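You operate a simulated robot arm through the tools that you are given. There is no shell and no other tool.

You run a simulated two-armed robot. Do the job below in one go: nothing can be reset, and whatever is moved stays where it is left.

## Task
Set the changed limit back to the job card's value and move the LIMITS card to the tester top.
Fine: save it.

The check looks at the end state, three seconds after you hand in, the way a careful person would. Anything else that was tipped, shoved, dropped, spilled or broken makes it a failure.

## Robot
Two 7-joint arms with fingered hands on one trunk that stands fixed in place. Base frame: the origin is at the foot of the trunk, x ahead of it, y to its left, z up. Readings come in mm, degrees, newtons and seconds.
The left shoulder is at [70, 154, 1397], the right one opposite. Each reaches about 842 mm from its shoulder. Payload 3.9 kg a hand.
The tool frame of a hand sits at the grasp point between the pads (the TCP): z along the fingers, y along the line on which they close. The tips reach 30 mm beyond it. The gripper opens to 104 mm; its body begins 35 mm behind the TCP. The gripper is a hand of 4 fingers: y runs from the thumb to the fingers, the wrist lies at [-17, -104, -178] in the tool frame.
Orientation is told as [roll, pitch, yaw] about the base's x, y, z axes, in that order, counted from this pose: with the fingers straight down and the wrist toward the robot, the tool's x, y and z point along [0, 1, 0], [1, 0, 0] and [0, 0, -1] of the base frame.

## Interface
- The arms move only by the tool jog_arm. It takes "left_deltas", "right_deltas" or both (then of equal length, played together; a hand with none holds still); each is a list of rows, each a list of 2 entries, a list of its own where there are three numbers: the shift along the tool's x, y, z in units of 250 mm (1.0 is 250 mm), then the turn, a rotation vector about the tool's x, y, z in units of 120 degrees (1.0 is 120 degrees). In form: [[[tx, ty, tz], [ax, ay, az]], ...]. A call has 1 to 20 rows; each row is the pose to reach, as a shift and turn from the pose commanded when the call began, along the tool's axes at that moment. A call with a number of a shift or a turn outside -1 to 1 is refused whole. Each row takes 0.2 s and may step no farther than 50 mm and 8.6 degrees from the row before; otherwise, the whole call is refused. Where a pose cannot be reached the arm comes as near as it can. A force on the tool above 40 N (or 10 N above the force at the start of the call, whichever is more), or a blocked arm, ends the call early, and 0.2 s more pass. In this call time passes only in rows, and 0.2 s behind the last. The reply holds the time, the measured pose of the TCP, the force on the tool along the base axes, the opening and the grip force, in the units named above and with some noise, with the torque about the TCP (base axes, N m) and any sound that the robot's microphone picked up.
- Cameras (640 x 400 px; columns grow to the right, rows downward): "scene" is now at [132.8, 38.4, 1634.4]; the picture's right is [0.42, -0.91, 0.00], its down [-0.47, -0.22, -0.86] and it looks along [0.78, 0.36, -0.52] (base axes); focal length 214 px, centre (320, 200). "left" rides on the left gripper at [-66, -90, -126] in its tool frame; the picture's right is [-0.78, -0.30, 0.56], its down [0.57, -0.70, 0.42] and it looks along [0.27, 0.65, 0.71] (tool axes); focal length 275 px, centre (320, 200). "right" rides on the right gripper at [66, -90, -126] in its tool frame; the picture's right is [-0.78, 0.30, -0.56], its down [-0.57, -0.70, 0.42] and it looks along [-0.27, 0.65, 0.71] (tool axes); focal length 275 px, centre (320, 200). There is no depth. A picture from a camera that has moved, and an enlarged one, comes with that camera's place and axes in the base frame and with its lens.
- get_image(camera): a new picture of that camera. It takes no simulated time.
- raise_lower(by): slides the trunk up (or, below 0, down) by that many mm; the arms and the scene camera ride with it, the base frame stays. It gives what a move gives, with no picture.
- curl_fingers(index, middle, ring, thumb_bend, thumb_turn, hand): sets how far each is bent, from 0 (flat) to 100 (curled in); at 30 the hand is open as for a grip, at 70 the pads meet at the TCP. One left out holds its place. A second passes; each finger stops where it meets its share of the squeeze, and holds until it gets a number again. It is the only way to open and close the hand. It gives what a move gives, with no picture; readings hold the bend of each and the force on the fingers (four entries, about 0 where the hand has none), thumb and palm. thumb_turn goes from beside the hand (0) to across from the fingers (100), as for a grip.
- turn_head(pan, tilt): turns the head with the scene camera to pan (to the left, within 86 degrees either way) and tilt (down, from -29 to 69), counted from straight ahead of the robot. It gives what a move gives.
- close_up(camera, box): a new picture of the part [left, top, right, bottom] of that camera's present view, enlarged. It takes no simulated time.
- job_done(): hands the job in; it is judged then, once.

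Nothing tells you positions but the pictures and the camera data. Unless the task says otherwise, let go and move clear before handing in.

The tools are called as a command line: name --argument value ..., lists and objects as JSON in quotes. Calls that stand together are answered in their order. jog_arm: Moves the arms, as the interface text tells. Its arguments: {"type":"object","properties":{"left_deltas":{"type":"array","items":{"type":"array"}},"right_deltas":{"type":"array","items":{"type":"array"}}},"required":[]} The other tools are called the same way: raise_lower (by) moves the trunk up or down; curl_fingers (index, middle, ring, thumb_bend, thumb_turn, hand) moves the fingers one by one; turn_head (pan, tilt) turns the head that bears the scene camera; get_image (camera) takes a picture; close_up (camera, box) takes an enlarged picture of a part of a camera's view; job_done () hands the job in.

At the start:

```text
time_s: 0.0
left_tool_pos: [363.1, 430.4, 1519.2]
left_ee_rot: [0.0, 0.0, -0.1]
left_wrist_force: [-0.1, 0.4, -0.3]
left_ft_torque: [0.0, 0.03, 0.02]
left_finger_gap: 103.6
left_gripper_force: 0.0
left_shape: jaw
left_bend: [30.0, 30.0, 30.0, 30.0, 97.0]
left_finger forces: [0.0, 0.0, 0.0, 0.1, 0.0, 0.0]
right_tool_pos: [434.8, 50.2, 1550.5]
right_ee_rot: [0.0, 0.0, 0.1]
right_wrist_force: [-0.5, 0.3, 0.4]
right_ft_torque: [-0.02, 0.0, 0.04]
right_finger_gap: 103.8
right_gripper_force: 0.0
right_shape: jaw
right_bend: [30.0, 30.0, 30.0, 30.0, 97.0]
right_finger forces: [0.0, 0.1, 0.0, 0.0, 0.1, 0.0]
trunk travel left (down, up): [-850.0, 90.0]
head pan, tilt (commanded): [24.8, 31.1]
```

scene: 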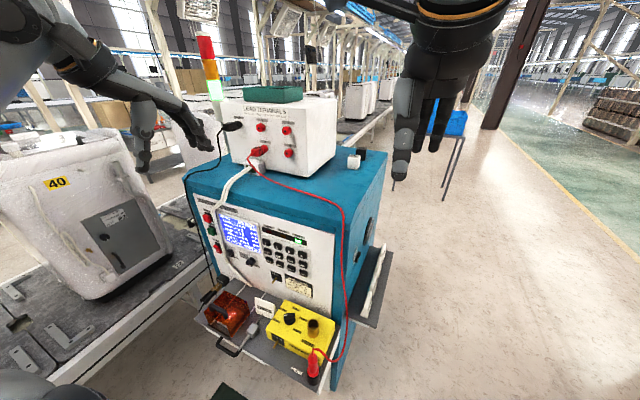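
right: 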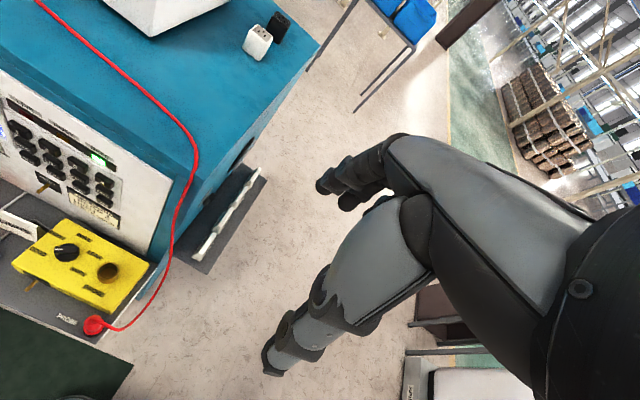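
left: 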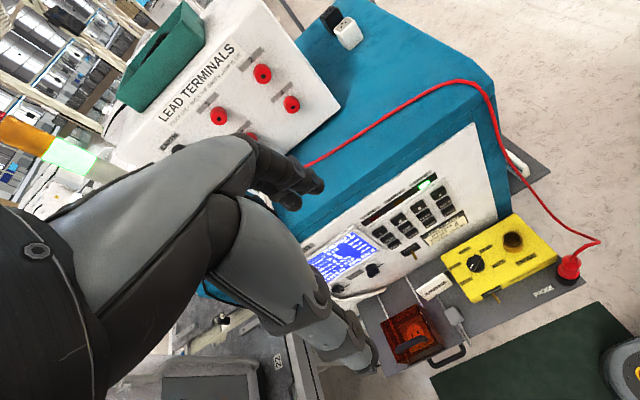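

I see a teal tester with an LCD, a keypad, a shelf with a yellow box, a probe and a small white card. I'll look more closely before I move anything.

close_up --camera "scene" --box '[190, 195, 350, 295]'

close_up --camera "scene" --box '[190, 270, 350, 370]'

close_up --camera "left" --box '[300, 170, 540, 320]'

close_up --camera "right" --box '[0, 90, 200, 215]'

close_up --camera "scene" --box '[200, 80, 400, 205]'

```text
4.00 times, centred on (270, 245) of scene
camera zoom: at [132.8, 38.4, 1634.4], right [0.42, -0.91, 0.0], down [-0.47, -0.22, -0.86], along [0.78, 0.36, -0.52], focal length 858 px, centre (520, 20)
```

zoom: 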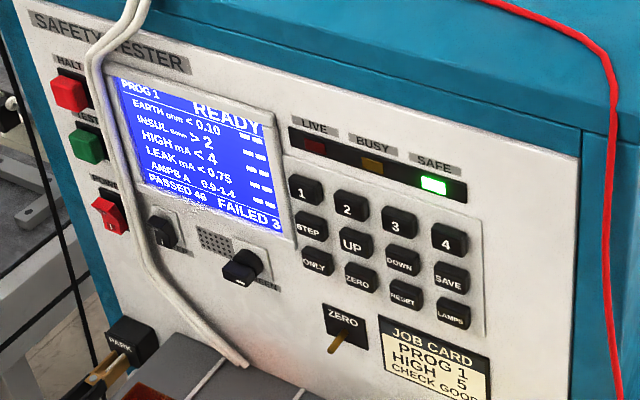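

```text
4.00 times, centred on (270, 320) of scene
camera zoom: at [132.8, 38.4, 1634.4], right [0.42, -0.91, 0.0], down [-0.47, -0.22, -0.86], along [0.78, 0.36, -0.52], focal length 858 px, centre (520, -280)
```

zoom: 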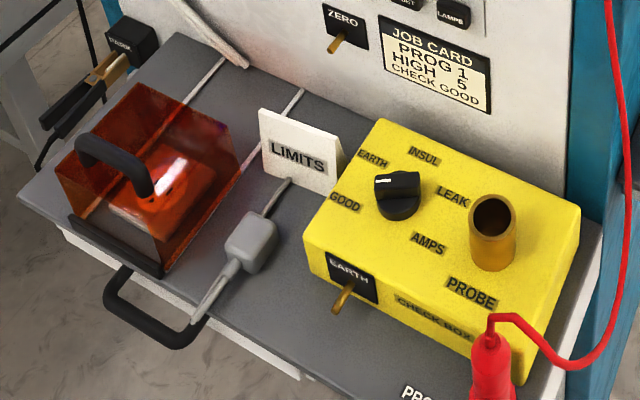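

```text
2.67 times, centred on (420, 245) of left
camera zoom: at [273.4, 363.5, 1646.1], right [-0.3, -0.78, -0.56], down [-0.7, 0.57, -0.42], along [0.65, 0.26, -0.71], focal length 734 px, centre (53, 80)
```

zoom: 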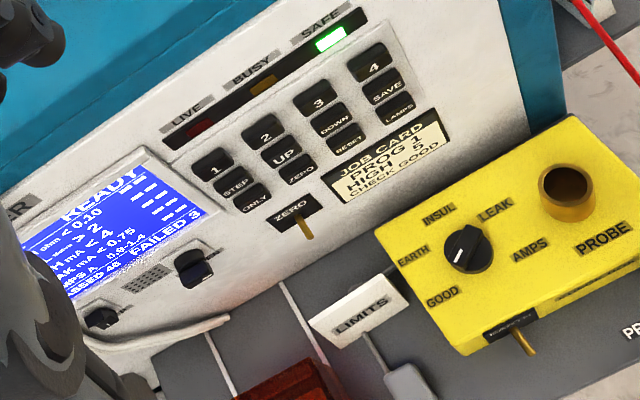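

```text
3.20 times, centred on (100, 152) of right
camera zoom: at [346.3, 115.9, 1675.9], right [0.3, -0.78, 0.56], down [-0.7, -0.57, -0.42], along [0.65, -0.27, -0.71], focal length 881 px, centre (1024, 352)
```

zoom: 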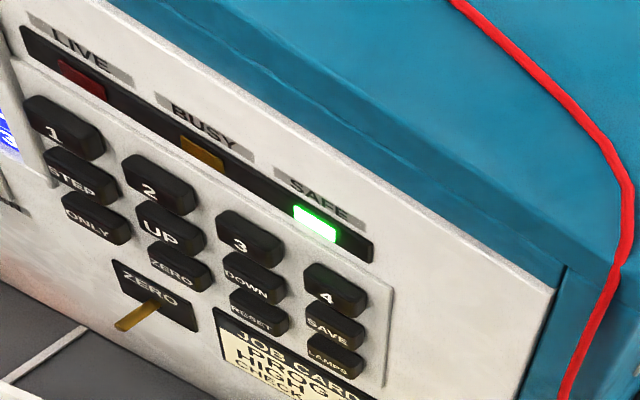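

```text
3.20 times, centred on (300, 142) of scene
camera zoom: at [132.8, 38.4, 1634.4], right [0.42, -0.91, 0.0], down [-0.47, -0.22, -0.86], along [0.78, 0.36, -0.52], focal length 686 px, centre (384, 384)
```

zoom: 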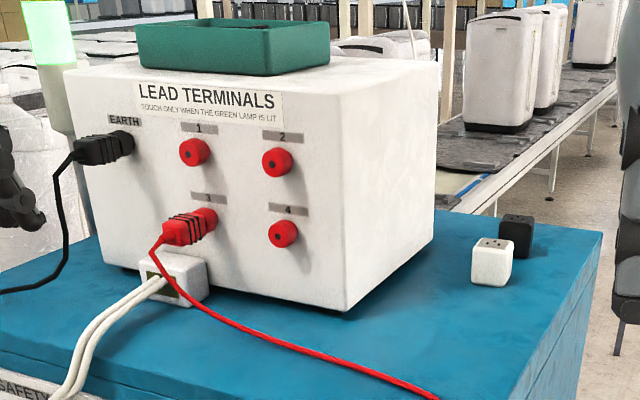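

The panel looks vertical and faces me at about x≈580. The job card says HIGH 5 and the screen shows 4, so I'll zoom in to read the screen, the keys and the LIMITS card.

close_up --camera "scene" --box '[212, 208, 276, 248]'

close_up --camera "scene" --box '[250, 225, 330, 275]'

close_up --camera "scene" --box '[238, 286, 286, 316]'

close_up --camera "left" --box '[390, 260, 470, 310]'

close_up --camera "left" --box '[340, 170, 468, 250]'

close_up --camera "scene" --box '[190, 180, 254, 220]'

close_up --camera "scene" --box '[210, 240, 290, 290]'

```text
10.00 times, centred on (244, 228) of scene
camera zoom: at [132.8, 38.4, 1634.4], right [0.42, -0.91, 0.0], down [-0.47, -0.22, -0.86], along [0.78, 0.36, -0.52], focal length 2145 px, centre (1080, -80)
```

zoom: 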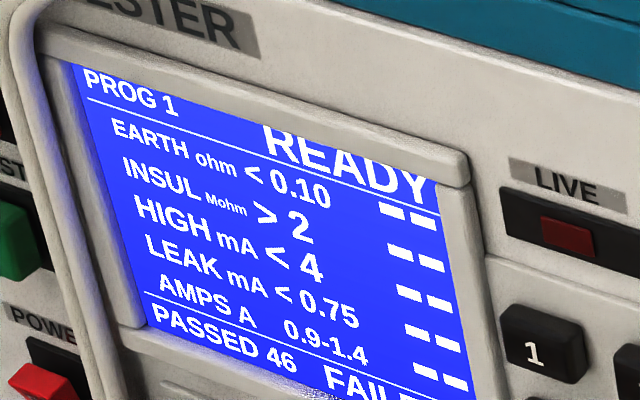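

```text
8.00 times, centred on (290, 250) of scene
camera zoom: at [132.8, 38.4, 1634.4], right [0.42, -0.91, 0.0], down [-0.47, -0.22, -0.86], along [0.78, 0.36, -0.52], focal length 1716 px, centre (560, -200)
```

zoom: 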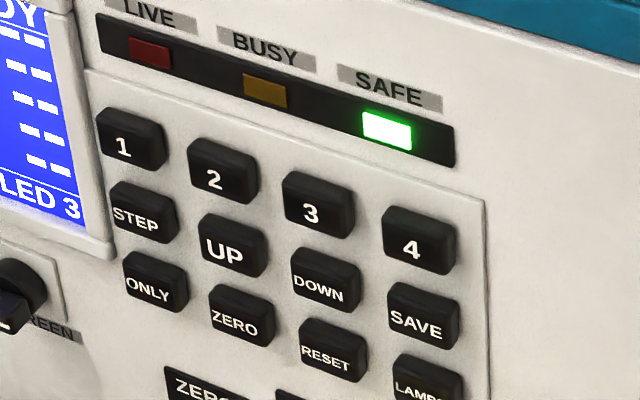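

```text
13.33 times, centred on (262, 301) of scene
camera zoom: at [132.8, 38.4, 1634.4], right [0.42, -0.91, 0.0], down [-0.47, -0.22, -0.86], along [0.78, 0.36, -0.52], focal length 2860 px, centre (1093, -1147)
```

zoom: 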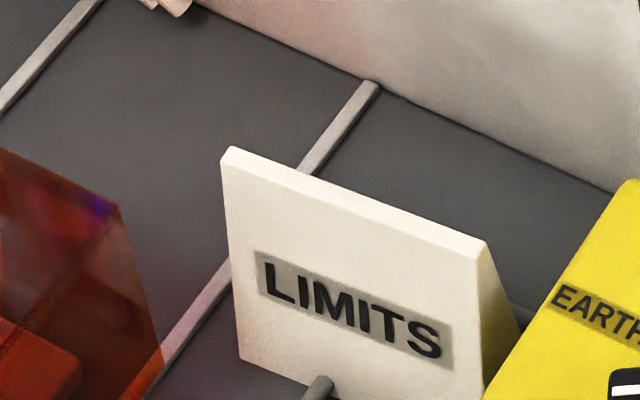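

```text
8.00 times, centred on (430, 285) of left
camera zoom: at [273.4, 363.5, 1646.1], right [-0.3, -0.78, -0.56], down [-0.7, 0.57, -0.42], along [0.65, 0.26, -0.71], focal length 2202 px, centre (-560, -480)
```

zoom: 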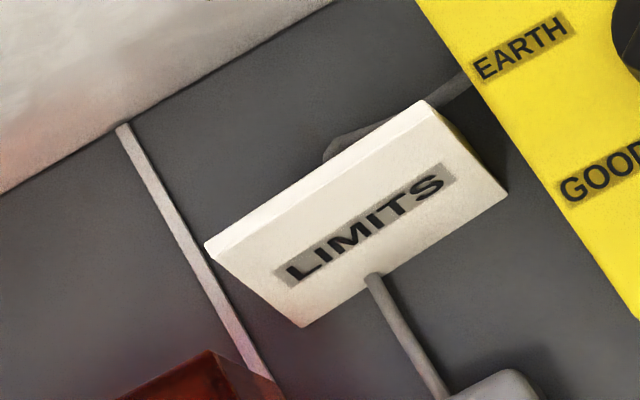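

```text
5.00 times, centred on (404, 210) of left
camera zoom: at [273.4, 363.5, 1646.1], right [-0.3, -0.78, -0.56], down [-0.7, 0.57, -0.42], along [0.65, 0.26, -0.71], focal length 1376 px, centre (-100, 150)
```

zoom: 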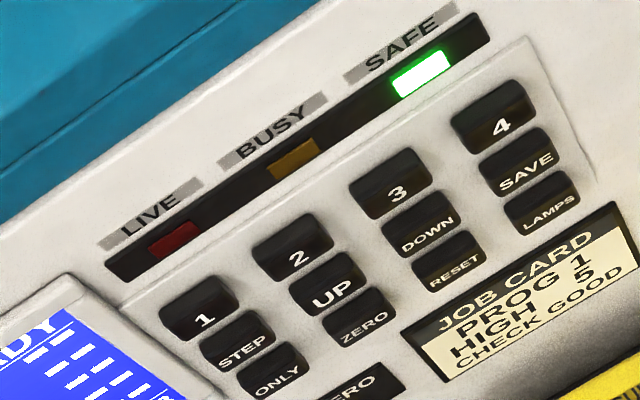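

```text
10.00 times, centred on (222, 200) of scene
camera zoom: at [132.8, 38.4, 1634.4], right [0.42, -0.91, 0.0], down [-0.47, -0.22, -0.86], along [0.78, 0.36, -0.52], focal length 2145 px, centre (1300, 200)
```

zoom: 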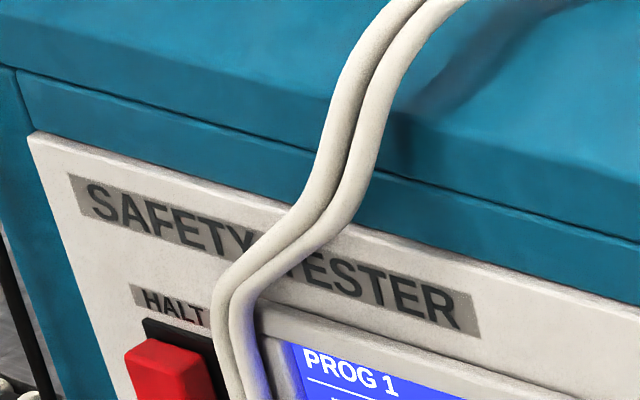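

```text
8.00 times, centred on (250, 265) of scene
camera zoom: at [132.8, 38.4, 1634.4], right [0.42, -0.91, 0.0], down [-0.47, -0.22, -0.86], along [0.78, 0.36, -0.52], focal length 1716 px, centre (880, -320)
```

zoom: 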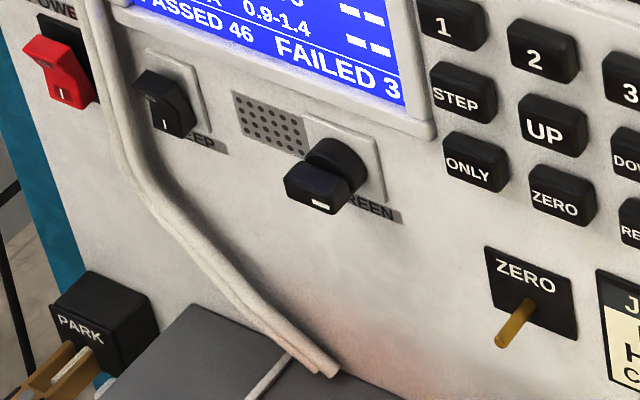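

The LIMITS card stands on the shelf between the orange guard and the yellow box. I need better views of it, of the grey connector in front of it, and of the tester top.

close_up --camera "right" --box '[0, 195, 96, 255]'

close_up --camera "left" --box '[370, 250, 530, 350]'

close_up --camera "scene" --box '[190, 280, 286, 340]'

close_up --camera "scene" --box '[230, 140, 390, 240]'

close_up --camera "right" --box '[0, 0, 320, 200]'

close_up --camera "left" --box '[260, 0, 540, 175]'

```text
6.67 times, centred on (48, 225) of right
camera zoom: at [346.3, 115.9, 1675.9], right [0.3, -0.78, 0.56], down [-0.7, -0.57, -0.42], along [0.65, -0.27, -0.71], focal length 1835 px, centre (2133, 33)
```

zoom: 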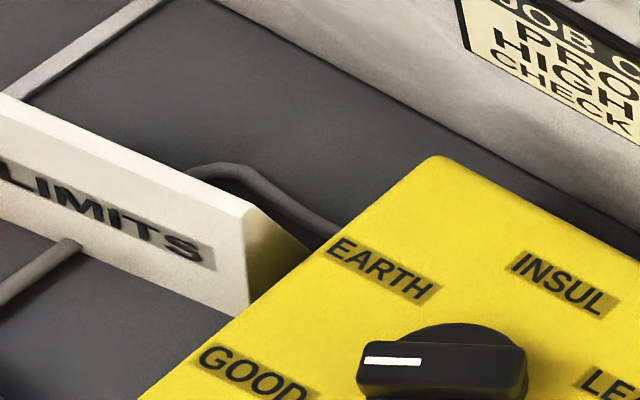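

```text
4.00 times, centred on (450, 300) of left
camera zoom: at [273.4, 363.5, 1646.1], right [-0.3, -0.78, -0.56], down [-0.7, 0.57, -0.42], along [0.65, 0.26, -0.71], focal length 1101 px, centre (-200, -200)
```

zoom: 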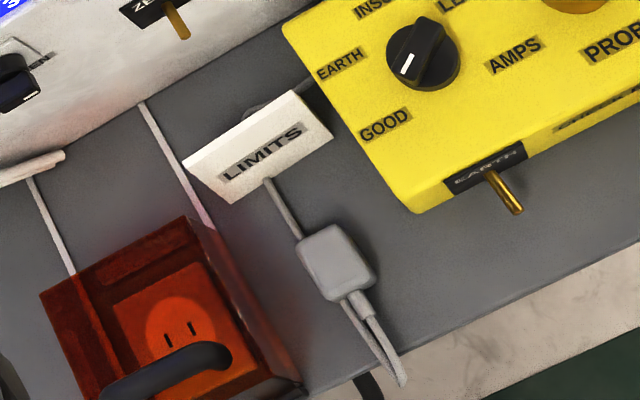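

```text
6.67 times, centred on (238, 310) of scene
camera zoom: at [132.8, 38.4, 1634.4], right [0.42, -0.91, 0.0], down [-0.47, -0.22, -0.86], along [0.78, 0.36, -0.52], focal length 1430 px, centre (867, -533)
```

zoom: 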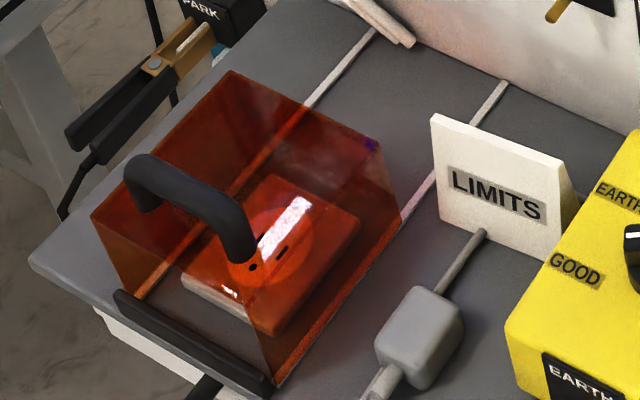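

```text
4.00 times, centred on (310, 190) of scene
camera zoom: at [132.8, 38.4, 1634.4], right [0.42, -0.91, 0.0], down [-0.47, -0.22, -0.86], along [0.78, 0.36, -0.52], focal length 858 px, centre (360, 240)
```

zoom: 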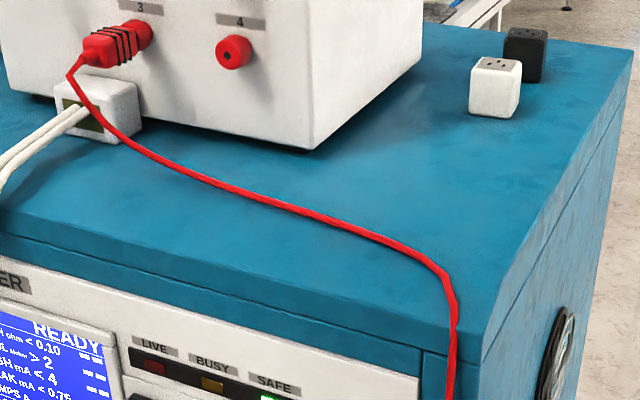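

```text
2.00 times, centred on (160, 100) of right
camera zoom: at [346.3, 115.9, 1675.9], right [0.3, -0.78, 0.56], down [-0.7, -0.57, -0.42], along [0.65, -0.27, -0.71], focal length 551 px, centre (640, 400)
```

zoom: 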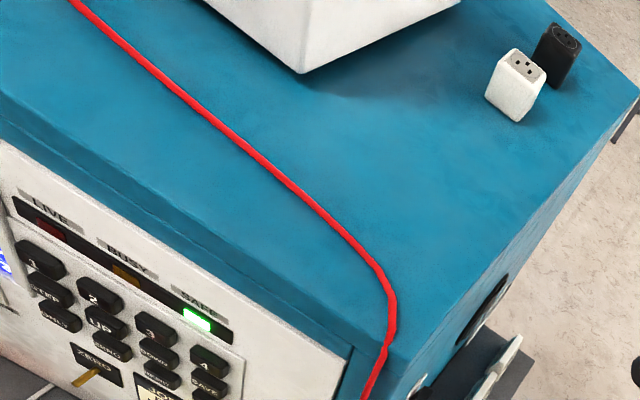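

```text
2.29 times, centred on (400, 88) of left
camera zoom: at [273.4, 363.5, 1646.1], right [-0.3, -0.78, -0.56], down [-0.7, 0.57, -0.42], along [0.65, 0.26, -0.71], focal length 629 px, centre (137, 457)
```

zoom: 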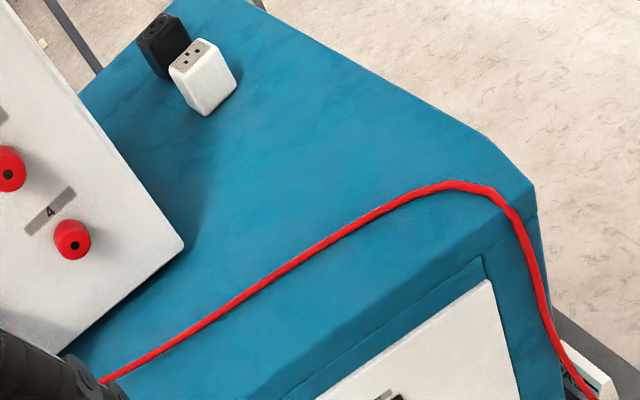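

The wedge-shaped LIMITS card stands at about x 500–525, y 420–507, with its ridge near z≈840 and the shelf near z≈750. The tester top is at z≈1297. I'll shape the left hand into a pointer and see where the fingertip ends up.

curl_fingers --hand "left" --index 0 --middle 100 --ring 100 --thumb_bend 60

```text
time_s: 1.0
left_tool_pos: [363.2, 429.2, 1519.5]
left_ee_rot: [0.0, 0.0, -0.1]
left_wrist_force: [0.0, 0.3, -0.8]
left_ft_torque: [0.01, -0.03, 0.0]
left_finger_gap: 107.3
left_gripper_force: 0.0
left_shape: fingers
left_bend: [0.0, 100.0, 100.0, 60.0, 97.0]
left_finger forces: [0.0, 0.0, 0.0, 0.0, 0.1, 0.0]
right_tool_pos: [435.6, 50.1, 1552.1]
right_ee_rot: [0.0, 0.0, 0.0]
right_wrist_force: [0.0, 0.2, 0.8]
right_ft_torque: [0.02, 0.0, 0.0]
right_finger_gap: 103.5
right_gripper_force: 0.1
right_shape: jaw
right_bend: [30.0, 30.0, 30.0, 30.0, 97.0]
right_finger forces: [0.0, 0.0, 0.0, 0.1, 0.0, 0.1]
trunk travel left (down, up): [-850.0, 90.0]
head pan, tilt (commanded): [24.8, 31.1]
```

I've set the left hand to point. Now I'll look at it from its own camera and from the head.

get_image --camera "left"

get_image --camera "scene"

close_up --camera "scene" --box '[60, 40, 252, 160]'

```text
taken
camera left: at [273.6, 363.6, 1646.0], right [-0.3, -0.78, -0.56], down [-0.7, 0.57, -0.42], along [0.65, 0.26, -0.71], focal length 275 px, centre (320, 200)
```

left: 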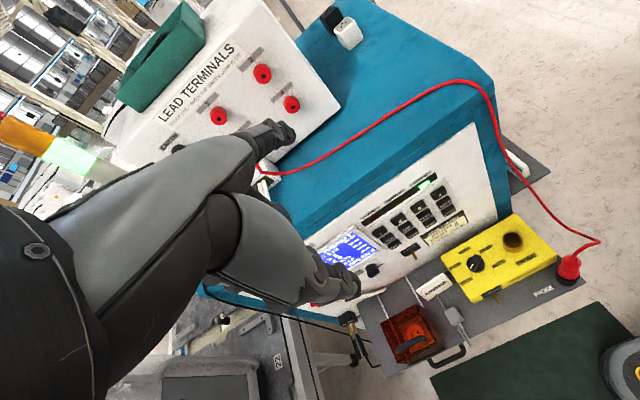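

```text
taken
camera scene: at [132.9, 38.5, 1634.4], right [0.42, -0.91, 0.0], down [-0.47, -0.22, -0.86], along [0.78, 0.36, -0.52], focal length 214 px, centre (320, 200)
```

scene: 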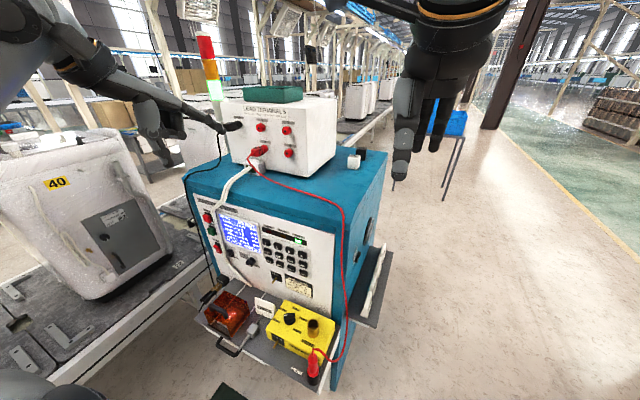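

```text
3.33 times, centred on (156, 100) of scene
camera zoom: at [132.9, 38.5, 1634.4], right [0.42, -0.91, 0.0], down [-0.47, -0.22, -0.86], along [0.78, 0.36, -0.52], focal length 715 px, centre (867, 533)
```

zoom: 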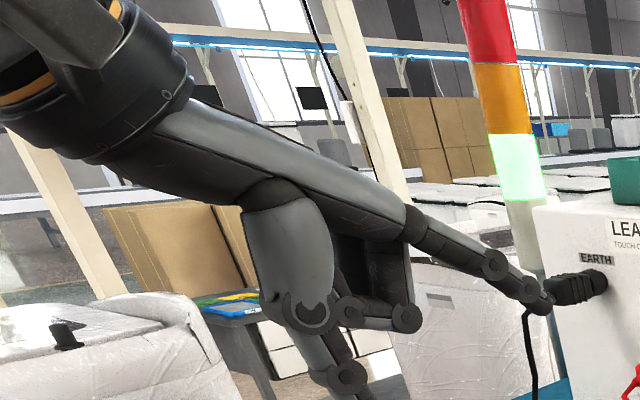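

The extended index tip sits at about tool (-20, 98, -5) and points roughly 50° off the tool z axis. Pitching the hand about -40° makes it point straight ahead. I'll lower the left hand in stages, keeping it well in front of the tester.

jog_arm --left_deltas '[[[0, 0, 0.16], [-0.055, 0, 0]], [[0, 0, 0.32], [-0.11, 0, 0]], [[0, 0, 0.48], [-0.165, 0, 0]], [[0, 0, 0.64], [-0.22, 0, 0]], [[0, 0, 0.8], [-0.275, 0, 0]], [[0, 0, 0.96], [-0.333, 0, 0]]]'

get_image --camera "scene"

get_image --camera "left"

```text
time_s: 2.4
left_tool_pos: [398.4, 468.9, 1307.1]
left_ee_rot: [0.0, -39.8, 3.5]
left_wrist_force: [-0.5, 0.8, 0.5]
left_ft_torque: [-0.01, 0.01, -0.01]
left_finger_gap: 106.8
left_gripper_force: 0.0
left_shape: fingers
left_bend: [0.0, 100.0, 100.0, 60.0, 97.0]
left_finger forces: [0.0, 0.1, 0.0, 0.0, 0.0, 0.1]
left hand out of reach, approached as far as the arm can: row 3, 4, 5, 6
right_tool_pos: [437.1, 51.6, 1551.4]
right_ee_rot: [0.1, 0.1, 0.1]
right_wrist_force: [0.5, -0.2, -0.2]
right_ft_torque: [0.01, 0.01, 0.02]
right_finger_gap: 103.6
right_gripper_force: 0.1
right_shape: jaw
right_bend: [30.0, 30.0, 30.0, 30.0, 97.0]
right_finger forces: [0.0, 0.0, 0.0, 0.0, 0.0, 0.0]
trunk travel left (down, up): [-850.0, 90.0]
head pan, tilt (commanded): [24.8, 31.1]
```

```text
taken
camera scene: at [134.1, 39.2, 1634.3], right [0.42, -0.91, 0.0], down [-0.47, -0.22, -0.86], along [0.78, 0.36, -0.52], focal length 214 px, centre (320, 200)
```

scene: 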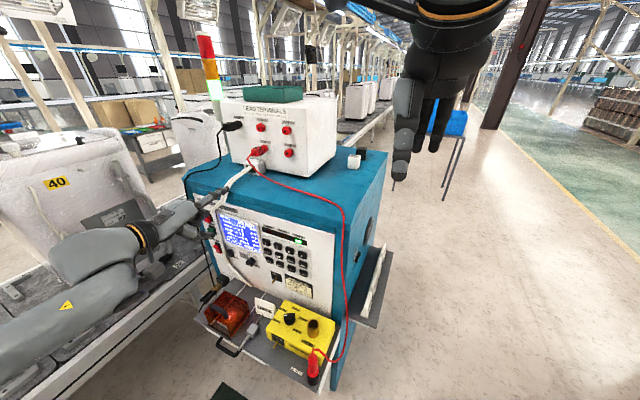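

```text
taken
camera left: at [253.1, 394.0, 1348.1], right [0.17, -0.77, -0.62], down [-0.3, 0.56, -0.77], along [0.94, 0.32, -0.13], focal length 275 px, centre (320, 200)
```

left: 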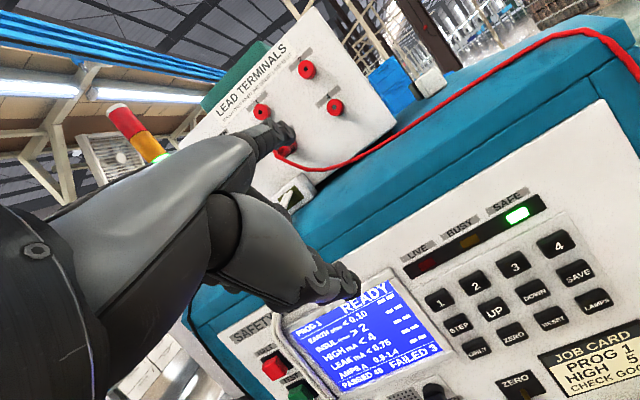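

The arm couldn't fold that close to the body and stopped at (398, 469, 1307). I'll ease forward and down in a small step to get back into reach.

jog_arm --left_deltas '[[[0, -0.045, 0.136], [0, 0, 0]], [[0, -0.09, 0.273], [0, 0, 0]], [[0, -0.135, 0.409], [0, 0, 0]]]'

get_image --camera "scene"

get_image --camera "left"

```text
time_s: 3.2
left_tool_pos: [401.8, 429.2, 1176.7]
left_ee_rot: [0.0, -40.0, -0.2]
left_wrist_force: [0.1, 0.0, -0.3]
left_ft_torque: [0.01, 0.01, 0.02]
left_finger_gap: 107.1
left_gripper_force: 0.1
left_shape: fingers
left_bend: [0.0, 100.0, 100.0, 60.0, 97.0]
left_finger forces: [0.0, 0.0, 0.1, 0.0, 0.0, 0.1]
right_tool_pos: [436.8, 49.5, 1550.1]
right_ee_rot: [0.0, 0.2, 0.1]
right_wrist_force: [-0.2, -0.3, 0.6]
right_ft_torque: [0.01, 0.0, -0.01]
right_finger_gap: 103.7
right_gripper_force: 0.1
right_shape: jaw
right_bend: [30.0, 30.0, 30.0, 30.0, 97.0]
right_finger forces: [0.0, 0.1, 0.0, 0.0, 0.0, 0.1]
trunk travel left (down, up): [-850.0, 90.0]
head pan, tilt (commanded): [24.8, 31.1]
```

```text
taken
camera scene: at [134.4, 39.0, 1634.3], right [0.42, -0.91, 0.0], down [-0.47, -0.22, -0.86], along [0.78, 0.36, -0.52], focal length 214 px, centre (320, 200)
```

scene: 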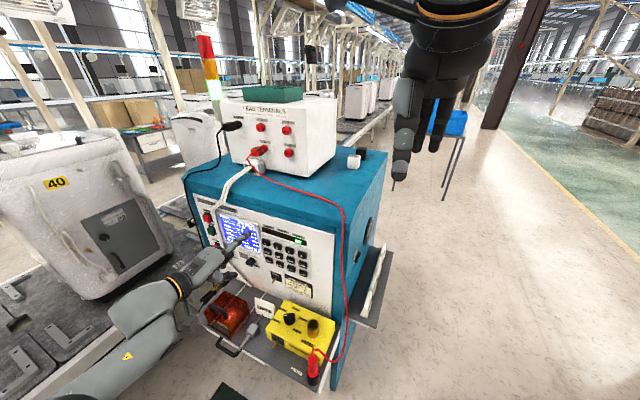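

```text
taken
camera left: at [252.6, 364.6, 1215.9], right [0.13, -0.78, -0.62], down [-0.26, 0.57, -0.78], along [0.96, 0.26, -0.13], focal length 275 px, centre (320, 200)
```

left: 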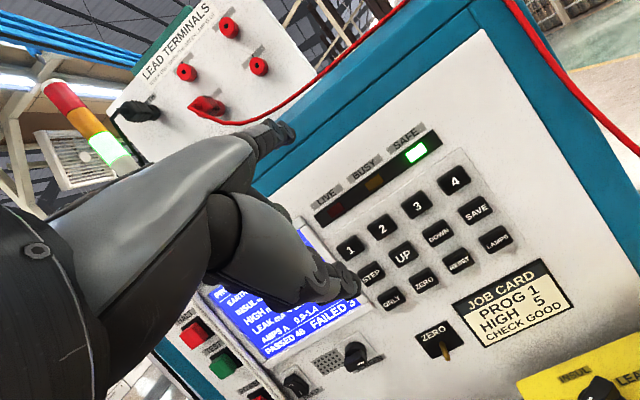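

Commands are tracked exactly, so the left hand is now at (402, 429, 1177). The keys triangulate to STEP ≈ (591, 467, 1046), UP ≈ (591, 417, 1046) and SAVE ≈ (590, 316, 1047). I'll zoom in on the fingertip to refine its offset.

close_up --camera "scene" --box '[190, 215, 286, 275]'

close_up --camera "left" --box '[230, 100, 326, 160]'

close_up --camera "left" --box '[320, 130, 560, 280]'

```text
6.67 times, centred on (238, 245) of scene
camera zoom: at [134.4, 39.0, 1634.3], right [0.42, -0.91, 0.0], down [-0.47, -0.22, -0.86], along [0.78, 0.36, -0.52], focal length 1430 px, centre (867, -100)
```

zoom: 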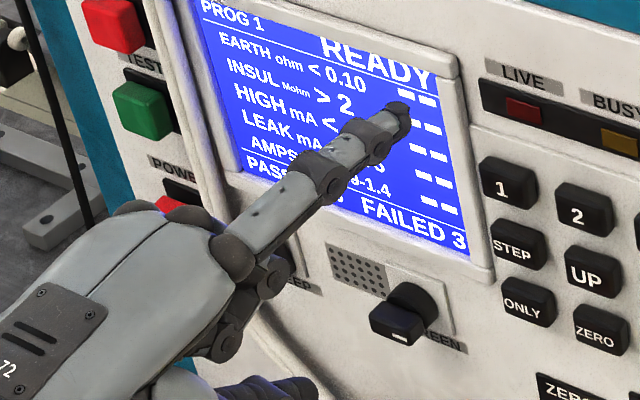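

```text
6.67 times, centred on (278, 130) of left
camera zoom: at [252.6, 364.6, 1215.9], right [0.13, -0.78, -0.62], down [-0.26, 0.57, -0.78], along [0.96, 0.26, -0.13], focal length 1835 px, centre (600, 667)
```

zoom: 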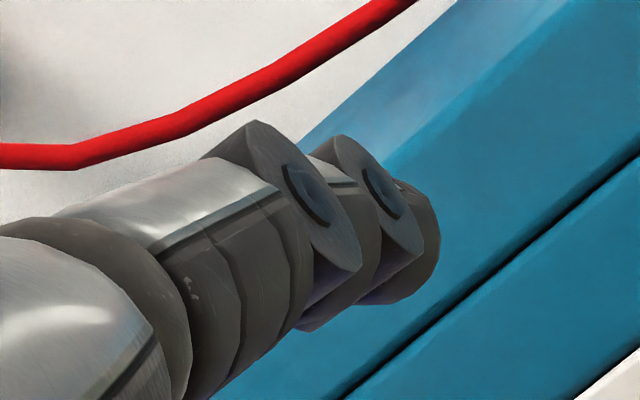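

```text
2.67 times, centred on (440, 205) of left
camera zoom: at [252.6, 364.6, 1215.9], right [0.13, -0.78, -0.62], down [-0.26, 0.57, -0.78], along [0.96, 0.26, -0.13], focal length 734 px, centre (0, 187)
```

zoom: 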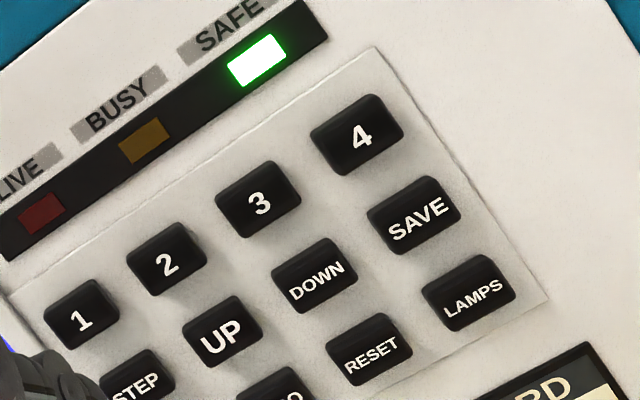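

The fingertip offset is about (+74, -18, +65) from the TCP and the finger is horizontal. I'll hover the fingertip about 45 mm in front of STEP.

jog_arm --left_deltas '[[[0.044, -0.061, 0.156], [0, 0, 0]], [[0.088, -0.122, 0.312], [0, 0, 0]], [[0.132, -0.182, 0.467], [0, 0, 0]], [[0.176, -0.243, 0.623], [0, 0, 0]], [[0.22, -0.304, 0.779], [0, 0, 0]]]'

get_image --camera "scene"

close_up --camera "scene" --box '[220, 210, 316, 270]'

get_image --camera "left"

```text
time_s: 4.4
left_tool_pos: [473.7, 486.1, 979.2]
left_ee_rot: [0.0, -39.9, -0.1]
left_wrist_force: [-0.3, -0.3, 0.2]
left_ft_torque: [-0.02, -0.02, -0.06]
left_finger_gap: 106.8
left_gripper_force: 0.0
left_shape: fingers
left_bend: [0.0, 100.0, 100.0, 60.0, 97.0]
left_finger forces: [0.0, 0.0, 0.0, 0.0, 0.0, 0.0]
right_tool_pos: [437.7, 52.0, 1550.5]
right_ee_rot: [-0.1, 0.1, -0.1]
right_wrist_force: [-0.5, -0.4, -0.2]
right_ft_torque: [0.0, -0.01, -0.01]
right_finger_gap: 103.8
right_gripper_force: 0.1
right_shape: jaw
right_bend: [30.0, 30.0, 30.0, 30.0, 97.0]
right_finger forces: [0.0, 0.1, 0.0, 0.0, 0.1, 0.0]
trunk travel left (down, up): [-850.0, 90.0]
head pan, tilt (commanded): [24.8, 31.1]
```

```text
taken
camera scene: at [135.2, 40.2, 1634.2], right [0.42, -0.91, 0.0], down [-0.47, -0.22, -0.86], along [0.78, 0.36, -0.52], focal length 214 px, centre (320, 200)
```

scene: 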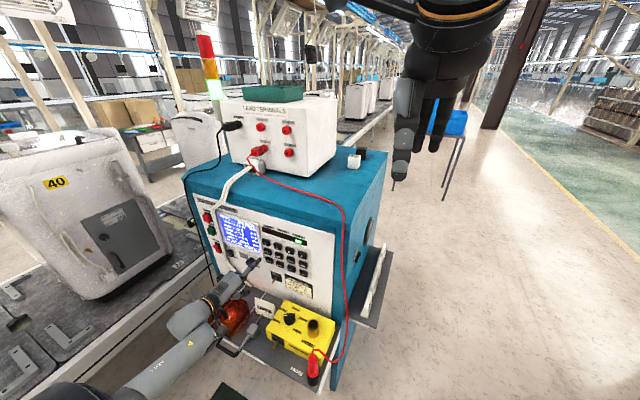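

```text
6.67 times, centred on (268, 240) of scene
camera zoom: at [135.2, 40.2, 1634.2], right [0.42, -0.91, 0.0], down [-0.47, -0.22, -0.86], along [0.78, 0.36, -0.52], focal length 1430 px, centre (667, -67)
```

zoom: 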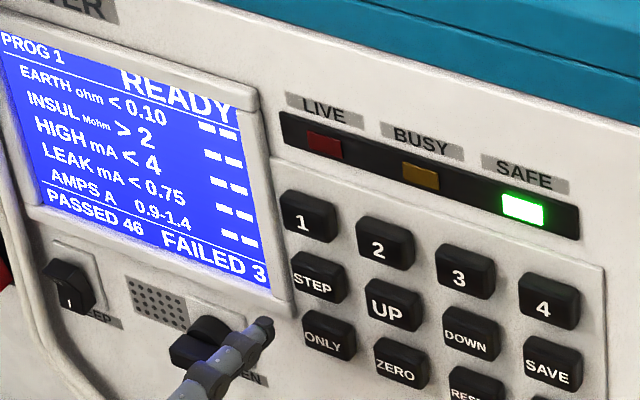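

```text
taken
camera left: at [322.6, 420.9, 1018.8], right [0.13, -0.78, -0.62], down [-0.27, 0.57, -0.78], along [0.96, 0.26, -0.13], focal length 275 px, centre (320, 200)
```

left: 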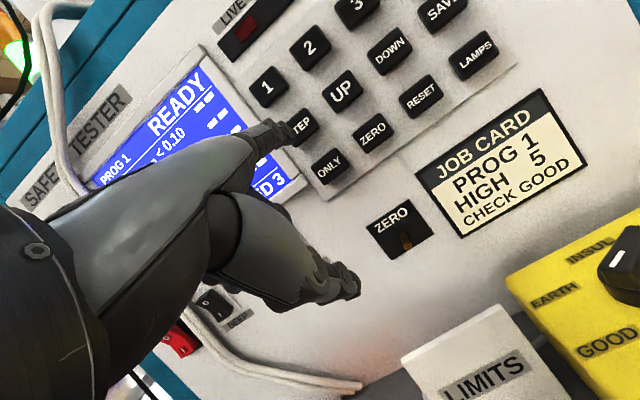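

The fingertip lines up with STEP. I'll creep to just short of the key face and check.

jog_arm --left_deltas '[[[0, 0.0536, 0.045], [0, 0, 0]], [[0, 0.0919, 0.0772], [0, 0, 0]]]'

close_up --camera "scene" --box '[230, 220, 310, 270]'

close_up --camera "left" --box '[220, 60, 380, 160]'

```text
time_s: 5.0
left_tool_pos: [500.3, 486.5, 979.0]
left_ee_rot: [0.0, -39.8, 0.0]
left_wrist_force: [-0.2, 0.2, -0.2]
left_ft_torque: [-0.01, -0.02, -0.04]
left_finger_gap: 107.1
left_gripper_force: 0.1
left_shape: fingers
left_bend: [0.0, 100.0, 100.0, 60.0, 97.0]
left_finger forces: [0.0, 0.0, 0.0, 0.1, 0.0, 0.0]
right_tool_pos: [436.8, 50.9, 1550.3]
right_ee_rot: [0.0, 0.1, 0.0]
right_wrist_force: [1.0, 0.5, -0.7]
right_ft_torque: [-0.03, -0.02, -0.01]
right_finger_gap: 103.6
right_gripper_force: 0.1
right_shape: jaw
right_bend: [30.0, 30.0, 30.0, 30.0, 97.0]
right_finger forces: [0.1, 0.1, 0.0, 0.1, 0.1, 0.0]
trunk travel left (down, up): [-850.0, 90.0]
head pan, tilt (commanded): [24.8, 31.1]
```

```text
8.00 times, centred on (270, 245) of scene
camera zoom: at [134.7, 39.3, 1634.2], right [0.42, -0.91, 0.0], down [-0.47, -0.22, -0.86], along [0.78, 0.36, -0.52], focal length 1716 px, centre (720, -160)
```

zoom: 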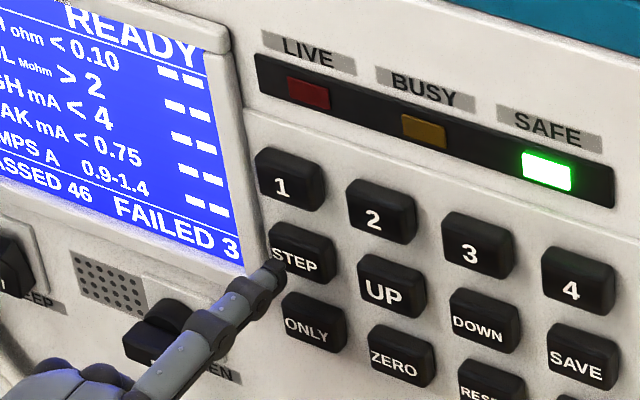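

```text
4.00 times, centred on (300, 110) of left
camera zoom: at [350.4, 421.0, 1018.8], right [0.13, -0.78, -0.62], down [-0.27, 0.57, -0.78], along [0.96, 0.26, -0.13], focal length 1101 px, centre (400, 560)
```

zoom: 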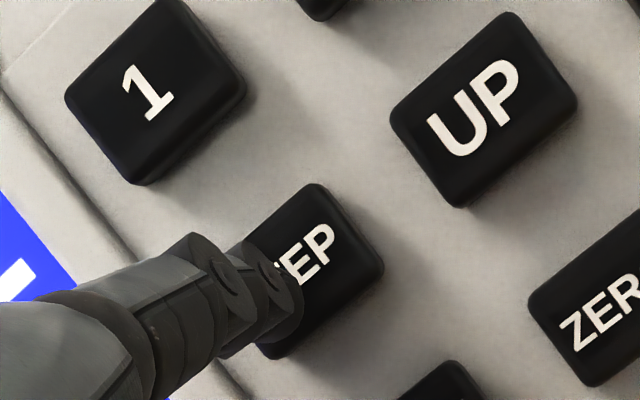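

The fingertip is about 15 mm off STEP. I'll make one short press and release, then listen and look at the screen.

jog_arm --left_deltas '[[[-0.012, 0.0245, 0.0206], [0, 0, 0]], [[-0.012, 0.0368, 0.0309], [0, 0, 0]], [[-0.012, 0.046, 0.0386], [0, 0, 0]], [[-0.012, 0.0552, 0.0463], [0, 0, 0]], [[-0.012, 0.0245, 0.0206], [0, 0, 0]], [[-0.012, 0, 0], [0, 0, 0]]]'

close_up --camera "scene" --box '[210, 205, 306, 265]'

```text
time_s: 6.4
left_tool_pos: [500.0, 481.3, 982.4]
left_ee_rot: [0.1, -40.0, -0.1]
left_wrist_force: [-0.1, -0.2, -0.7]
left_ft_torque: [-0.01, 0.02, 0.01]
left_finger_gap: 107.1
left_gripper_force: 0.1
left_shape: fingers
left_bend: [0.0, 100.0, 100.0, 60.0, 97.0]
left_finger forces: [0.0, 0.0, 0.0, 0.0, 0.0, 0.0]
right_tool_pos: [434.4, 49.7, 1551.7]
right_ee_rot: [-0.1, 0.0, 0.0]
right_wrist_force: [0.3, 0.2, 0.3]
right_ft_torque: [-0.03, 0.01, 0.03]
right_finger_gap: 103.9
right_gripper_force: 0.0
right_shape: jaw
right_bend: [30.0, 30.0, 30.0, 30.0, 97.0]
right_finger forces: [0.0, 0.0, 0.0, 0.1, 0.0, 0.1]
trunk travel left (down, up): [-850.0, 90.0]
head pan, tilt (commanded): [24.8, 31.1]
heard: click
```

```text
6.67 times, centred on (258, 235) of scene
camera zoom: at [132.8, 37.2, 1634.5], right [0.42, -0.91, 0.0], down [-0.47, -0.22, -0.86], along [0.78, 0.36, -0.52], focal length 1430 px, centre (733, -33)
```

zoom: 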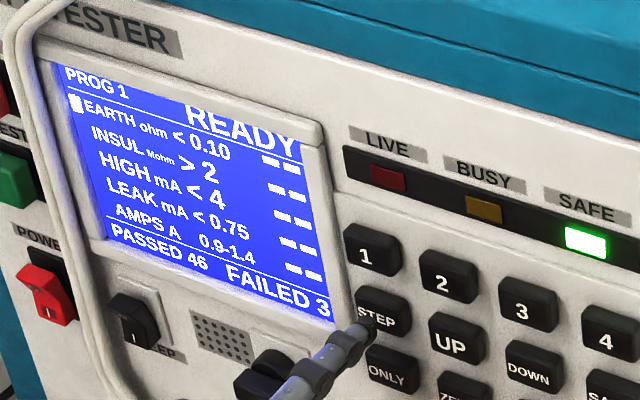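

That press clicked and a marker appeared beside EARTH, so STEP moves the cursor. I'll press it again and check after each press.

jog_arm --left_deltas '[[[0, 0.0245, 0.0206], [0, 0, 0]], [[0, 0.0368, 0.0309], [0, 0, 0]], [[0, 0.046, 0.0386], [0, 0, 0]], [[0, 0.0552, 0.0463], [0, 0, 0]], [[0, 0.0245, 0.0206], [0, 0, 0]], [[0, 0, 0], [0, 0, 0]]]'

close_up --camera "scene" --box '[210, 205, 306, 265]'

```text
time_s: 7.8
left_tool_pos: [501.3, 482.7, 981.8]
left_ee_rot: [0.1, -40.0, -0.2]
left_wrist_force: [0.2, -0.3, -0.5]
left_ft_torque: [0.01, 0.02, 0.01]
left_finger_gap: 107.5
left_gripper_force: 0.0
left_shape: fingers
left_bend: [0.0, 100.0, 100.0, 60.0, 97.0]
left_finger forces: [0.0, 0.0, 0.0, 0.0, 0.0, 0.1]
right_tool_pos: [434.4, 50.7, 1550.4]
right_ee_rot: [0.0, 0.0, 0.0]
right_wrist_force: [0.3, -0.6, 0.0]
right_ft_torque: [-0.01, 0.0, 0.02]
right_finger_gap: 103.8
right_gripper_force: 0.0
right_shape: jaw
right_bend: [30.0, 30.0, 30.0, 30.0, 97.0]
right_finger forces: [0.0, 0.0, 0.0, 0.1, 0.0, 0.0]
trunk travel left (down, up): [-850.0, 90.0]
head pan, tilt (commanded): [24.8, 31.1]
heard: click
```

```text
6.67 times, centred on (258, 235) of scene
camera zoom: at [133.2, 37.5, 1634.4], right [0.42, -0.91, 0.0], down [-0.47, -0.22, -0.86], along [0.78, 0.36, -0.52], focal length 1430 px, centre (733, -33)
```

zoom: 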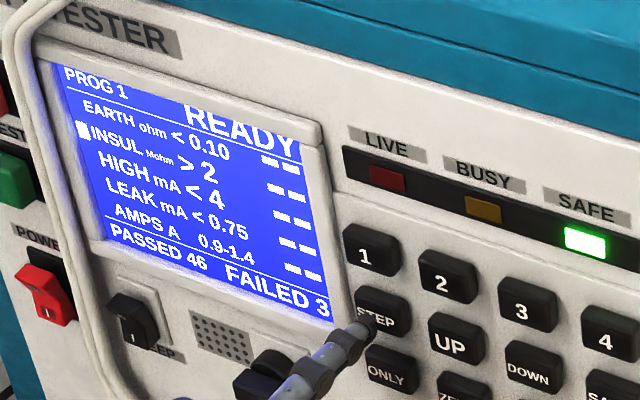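

The marker is on INSUL now. One more STEP should put it on HIGH.

jog_arm --left_deltas '[[[0, 0.0245, 0.0206], [0, 0, 0]], [[0, 0.0368, 0.0309], [0, 0, 0]], [[0, 0.046, 0.0386], [0, 0, 0]], [[0, 0.0552, 0.0463], [0, 0, 0]], [[0, 0.0245, 0.0206], [0, 0, 0]], [[0, 0, 0], [0, 0, 0]], [[0, -0.06, -0.05], [0, 0, 0]]]'

close_up --camera "scene" --box '[210, 205, 306, 265]'

```text
time_s: 9.4
left_tool_pos: [477.8, 483.4, 982.4]
left_ee_rot: [0.0, -40.1, 0.0]
left_wrist_force: [-0.5, 0.1, -0.2]
left_ft_torque: [-0.02, -0.01, -0.03]
left_finger_gap: 107.2
left_gripper_force: 0.0
left_shape: fingers
left_bend: [0.0, 100.0, 100.0, 60.0, 97.0]
left_finger forces: [0.0, 0.0, 0.0, 0.0, 0.0, 0.0]
right_tool_pos: [432.0, 51.7, 1553.0]
right_ee_rot: [0.0, -0.1, 0.0]
right_wrist_force: [0.5, 0.7, 0.9]
right_ft_torque: [-0.02, -0.02, 0.01]
right_finger_gap: 103.7
right_gripper_force: 0.0
right_shape: jaw
right_bend: [30.0, 30.0, 30.0, 30.0, 97.0]
right_finger forces: [0.0, 0.0, 0.0, 0.0, 0.0, 0.0]
trunk travel left (down, up): [-850.0, 90.0]
head pan, tilt (commanded): [24.8, 31.1]
heard: click
```

```text
6.67 times, centred on (258, 235) of scene
camera zoom: at [130.0, 38.9, 1634.7], right [0.42, -0.91, 0.0], down [-0.47, -0.22, -0.86], along [0.78, 0.36, -0.52], focal length 1430 px, centre (733, -33)
```

zoom: 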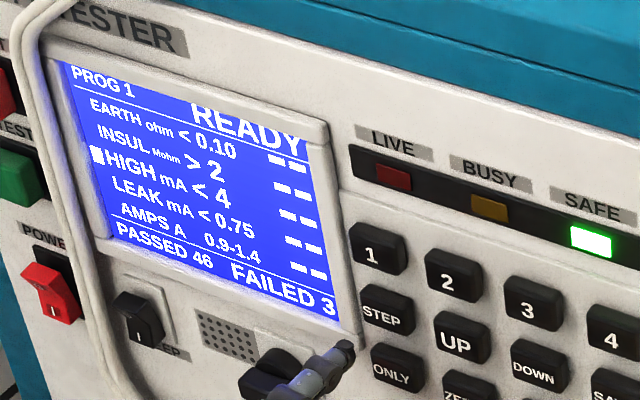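

The marker is on HIGH. I'll slide the finger 50 mm to the right to sit in front of UP.

jog_arm --left_deltas '[[[-0.1, 0, 0], [0, 0, 0]], [[-0.2, 0, 0], [0, 0, 0]], [[-0.2, 0.06, 0.05], [0, 0, 0]]]'

close_up --camera "scene" --box '[230, 220, 310, 270]'

close_up --camera "left" --box '[220, 60, 380, 160]'

```text
time_s: 10.2
left_tool_pos: [500.0, 433.1, 981.3]
left_ee_rot: [0.1, -39.9, -0.2]
left_wrist_force: [0.6, 0.7, 0.2]
left_ft_torque: [-0.01, -0.01, -0.01]
left_finger_gap: 107.4
left_gripper_force: 0.1
left_shape: fingers
left_bend: [0.0, 100.0, 100.0, 60.0, 97.0]
left_finger forces: [0.1, 0.0, 0.0, 0.0, 0.0, 0.0]
right_tool_pos: [437.1, 52.4, 1550.4]
right_ee_rot: [0.1, 0.1, 0.1]
right_wrist_force: [0.5, 0.2, 0.2]
right_ft_torque: [-0.04, -0.01, -0.01]
right_finger_gap: 103.4
right_gripper_force: 0.0
right_shape: jaw
right_bend: [30.0, 30.0, 30.0, 30.0, 97.0]
right_finger forces: [0.0, 0.0, 0.0, 0.0, 0.1, 0.0]
trunk travel left (down, up): [-850.0, 90.0]
head pan, tilt (commanded): [24.8, 31.1]
```

```text
8.00 times, centred on (270, 245) of scene
camera zoom: at [134.1, 39.5, 1634.3], right [0.42, -0.91, 0.0], down [-0.47, -0.22, -0.86], along [0.78, 0.36, -0.52], focal length 1716 px, centre (720, -160)
```

zoom: 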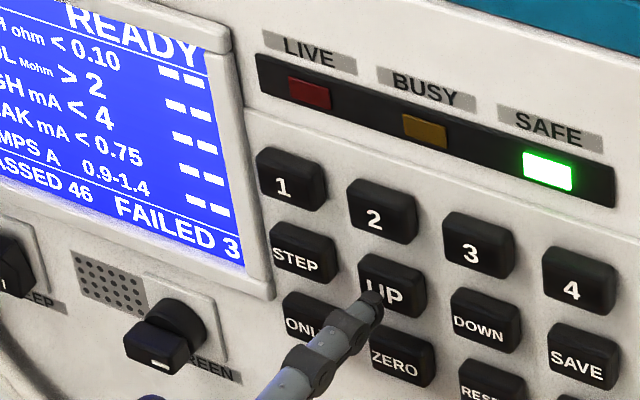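

```text
4.00 times, centred on (300, 110) of left
camera zoom: at [350.5, 367.3, 1020.7], right [0.13, -0.78, -0.62], down [-0.27, 0.57, -0.78], along [0.96, 0.26, -0.13], focal length 1101 px, centre (400, 560)
```

zoom: 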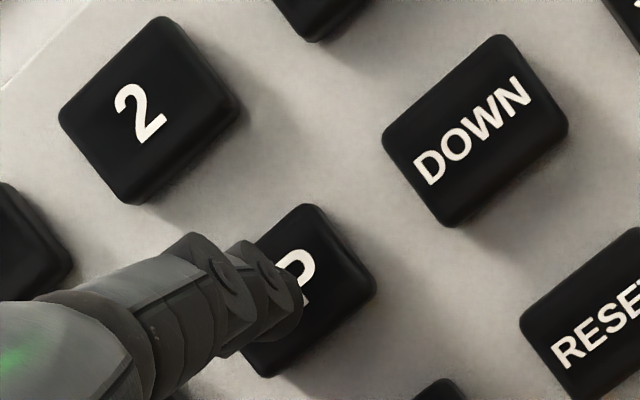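

The fingertip is in front of UP. I'll press it once and check the HIGH value.

jog_arm --left_deltas '[[[0, 0.0245, 0.0206], [0, 0, 0]], [[0, 0.0368, 0.0309], [0, 0, 0]], [[0, 0.046, 0.0386], [0, 0, 0]], [[0, 0.0552, 0.0463], [0, 0, 0]], [[0, 0.0245, 0.0206], [0, 0, 0]], [[0, 0, 0], [0, 0, 0]]]'

close_up --camera "scene" --box '[210, 205, 306, 265]'

```text
time_s: 11.6
left_tool_pos: [500.1, 430.7, 981.5]
left_ee_rot: [0.1, -39.9, -0.1]
left_wrist_force: [-0.3, -0.7, 1.0]
left_ft_torque: [-0.02, -0.04, 0.03]
left_finger_gap: 107.0
left_gripper_force: 0.1
left_shape: fingers
left_bend: [0.0, 100.0, 100.0, 60.0, 97.0]
left_finger forces: [0.1, 0.0, 0.1, 0.0, 0.0, 0.0]
right_tool_pos: [435.3, 49.6, 1550.6]
right_ee_rot: [-0.1, 0.0, 0.1]
right_wrist_force: [0.6, -0.3, 0.3]
right_ft_torque: [0.01, 0.01, -0.02]
right_finger_gap: 103.8
right_gripper_force: 0.0
right_shape: jaw
right_bend: [30.0, 30.0, 30.0, 30.0, 97.0]
right_finger forces: [0.1, 0.1, 0.0, 0.1, 0.0, 0.0]
trunk travel left (down, up): [-850.0, 90.0]
head pan, tilt (commanded): [24.8, 31.1]
heard: click
```

```text
6.67 times, centred on (258, 235) of scene
camera zoom: at [132.9, 37.4, 1634.5], right [0.42, -0.91, 0.0], down [-0.47, -0.22, -0.86], along [0.78, 0.36, -0.52], focal length 1430 px, centre (733, -33)
```

zoom: 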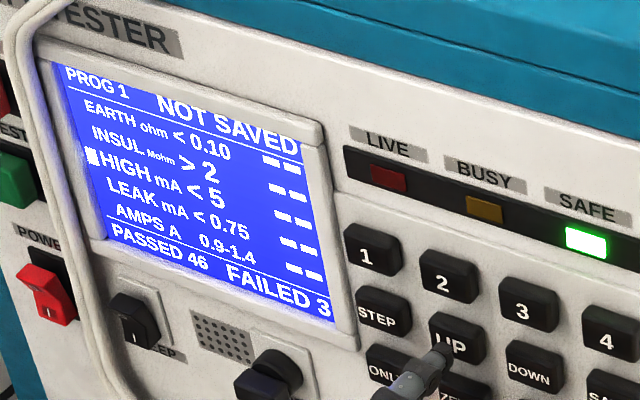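

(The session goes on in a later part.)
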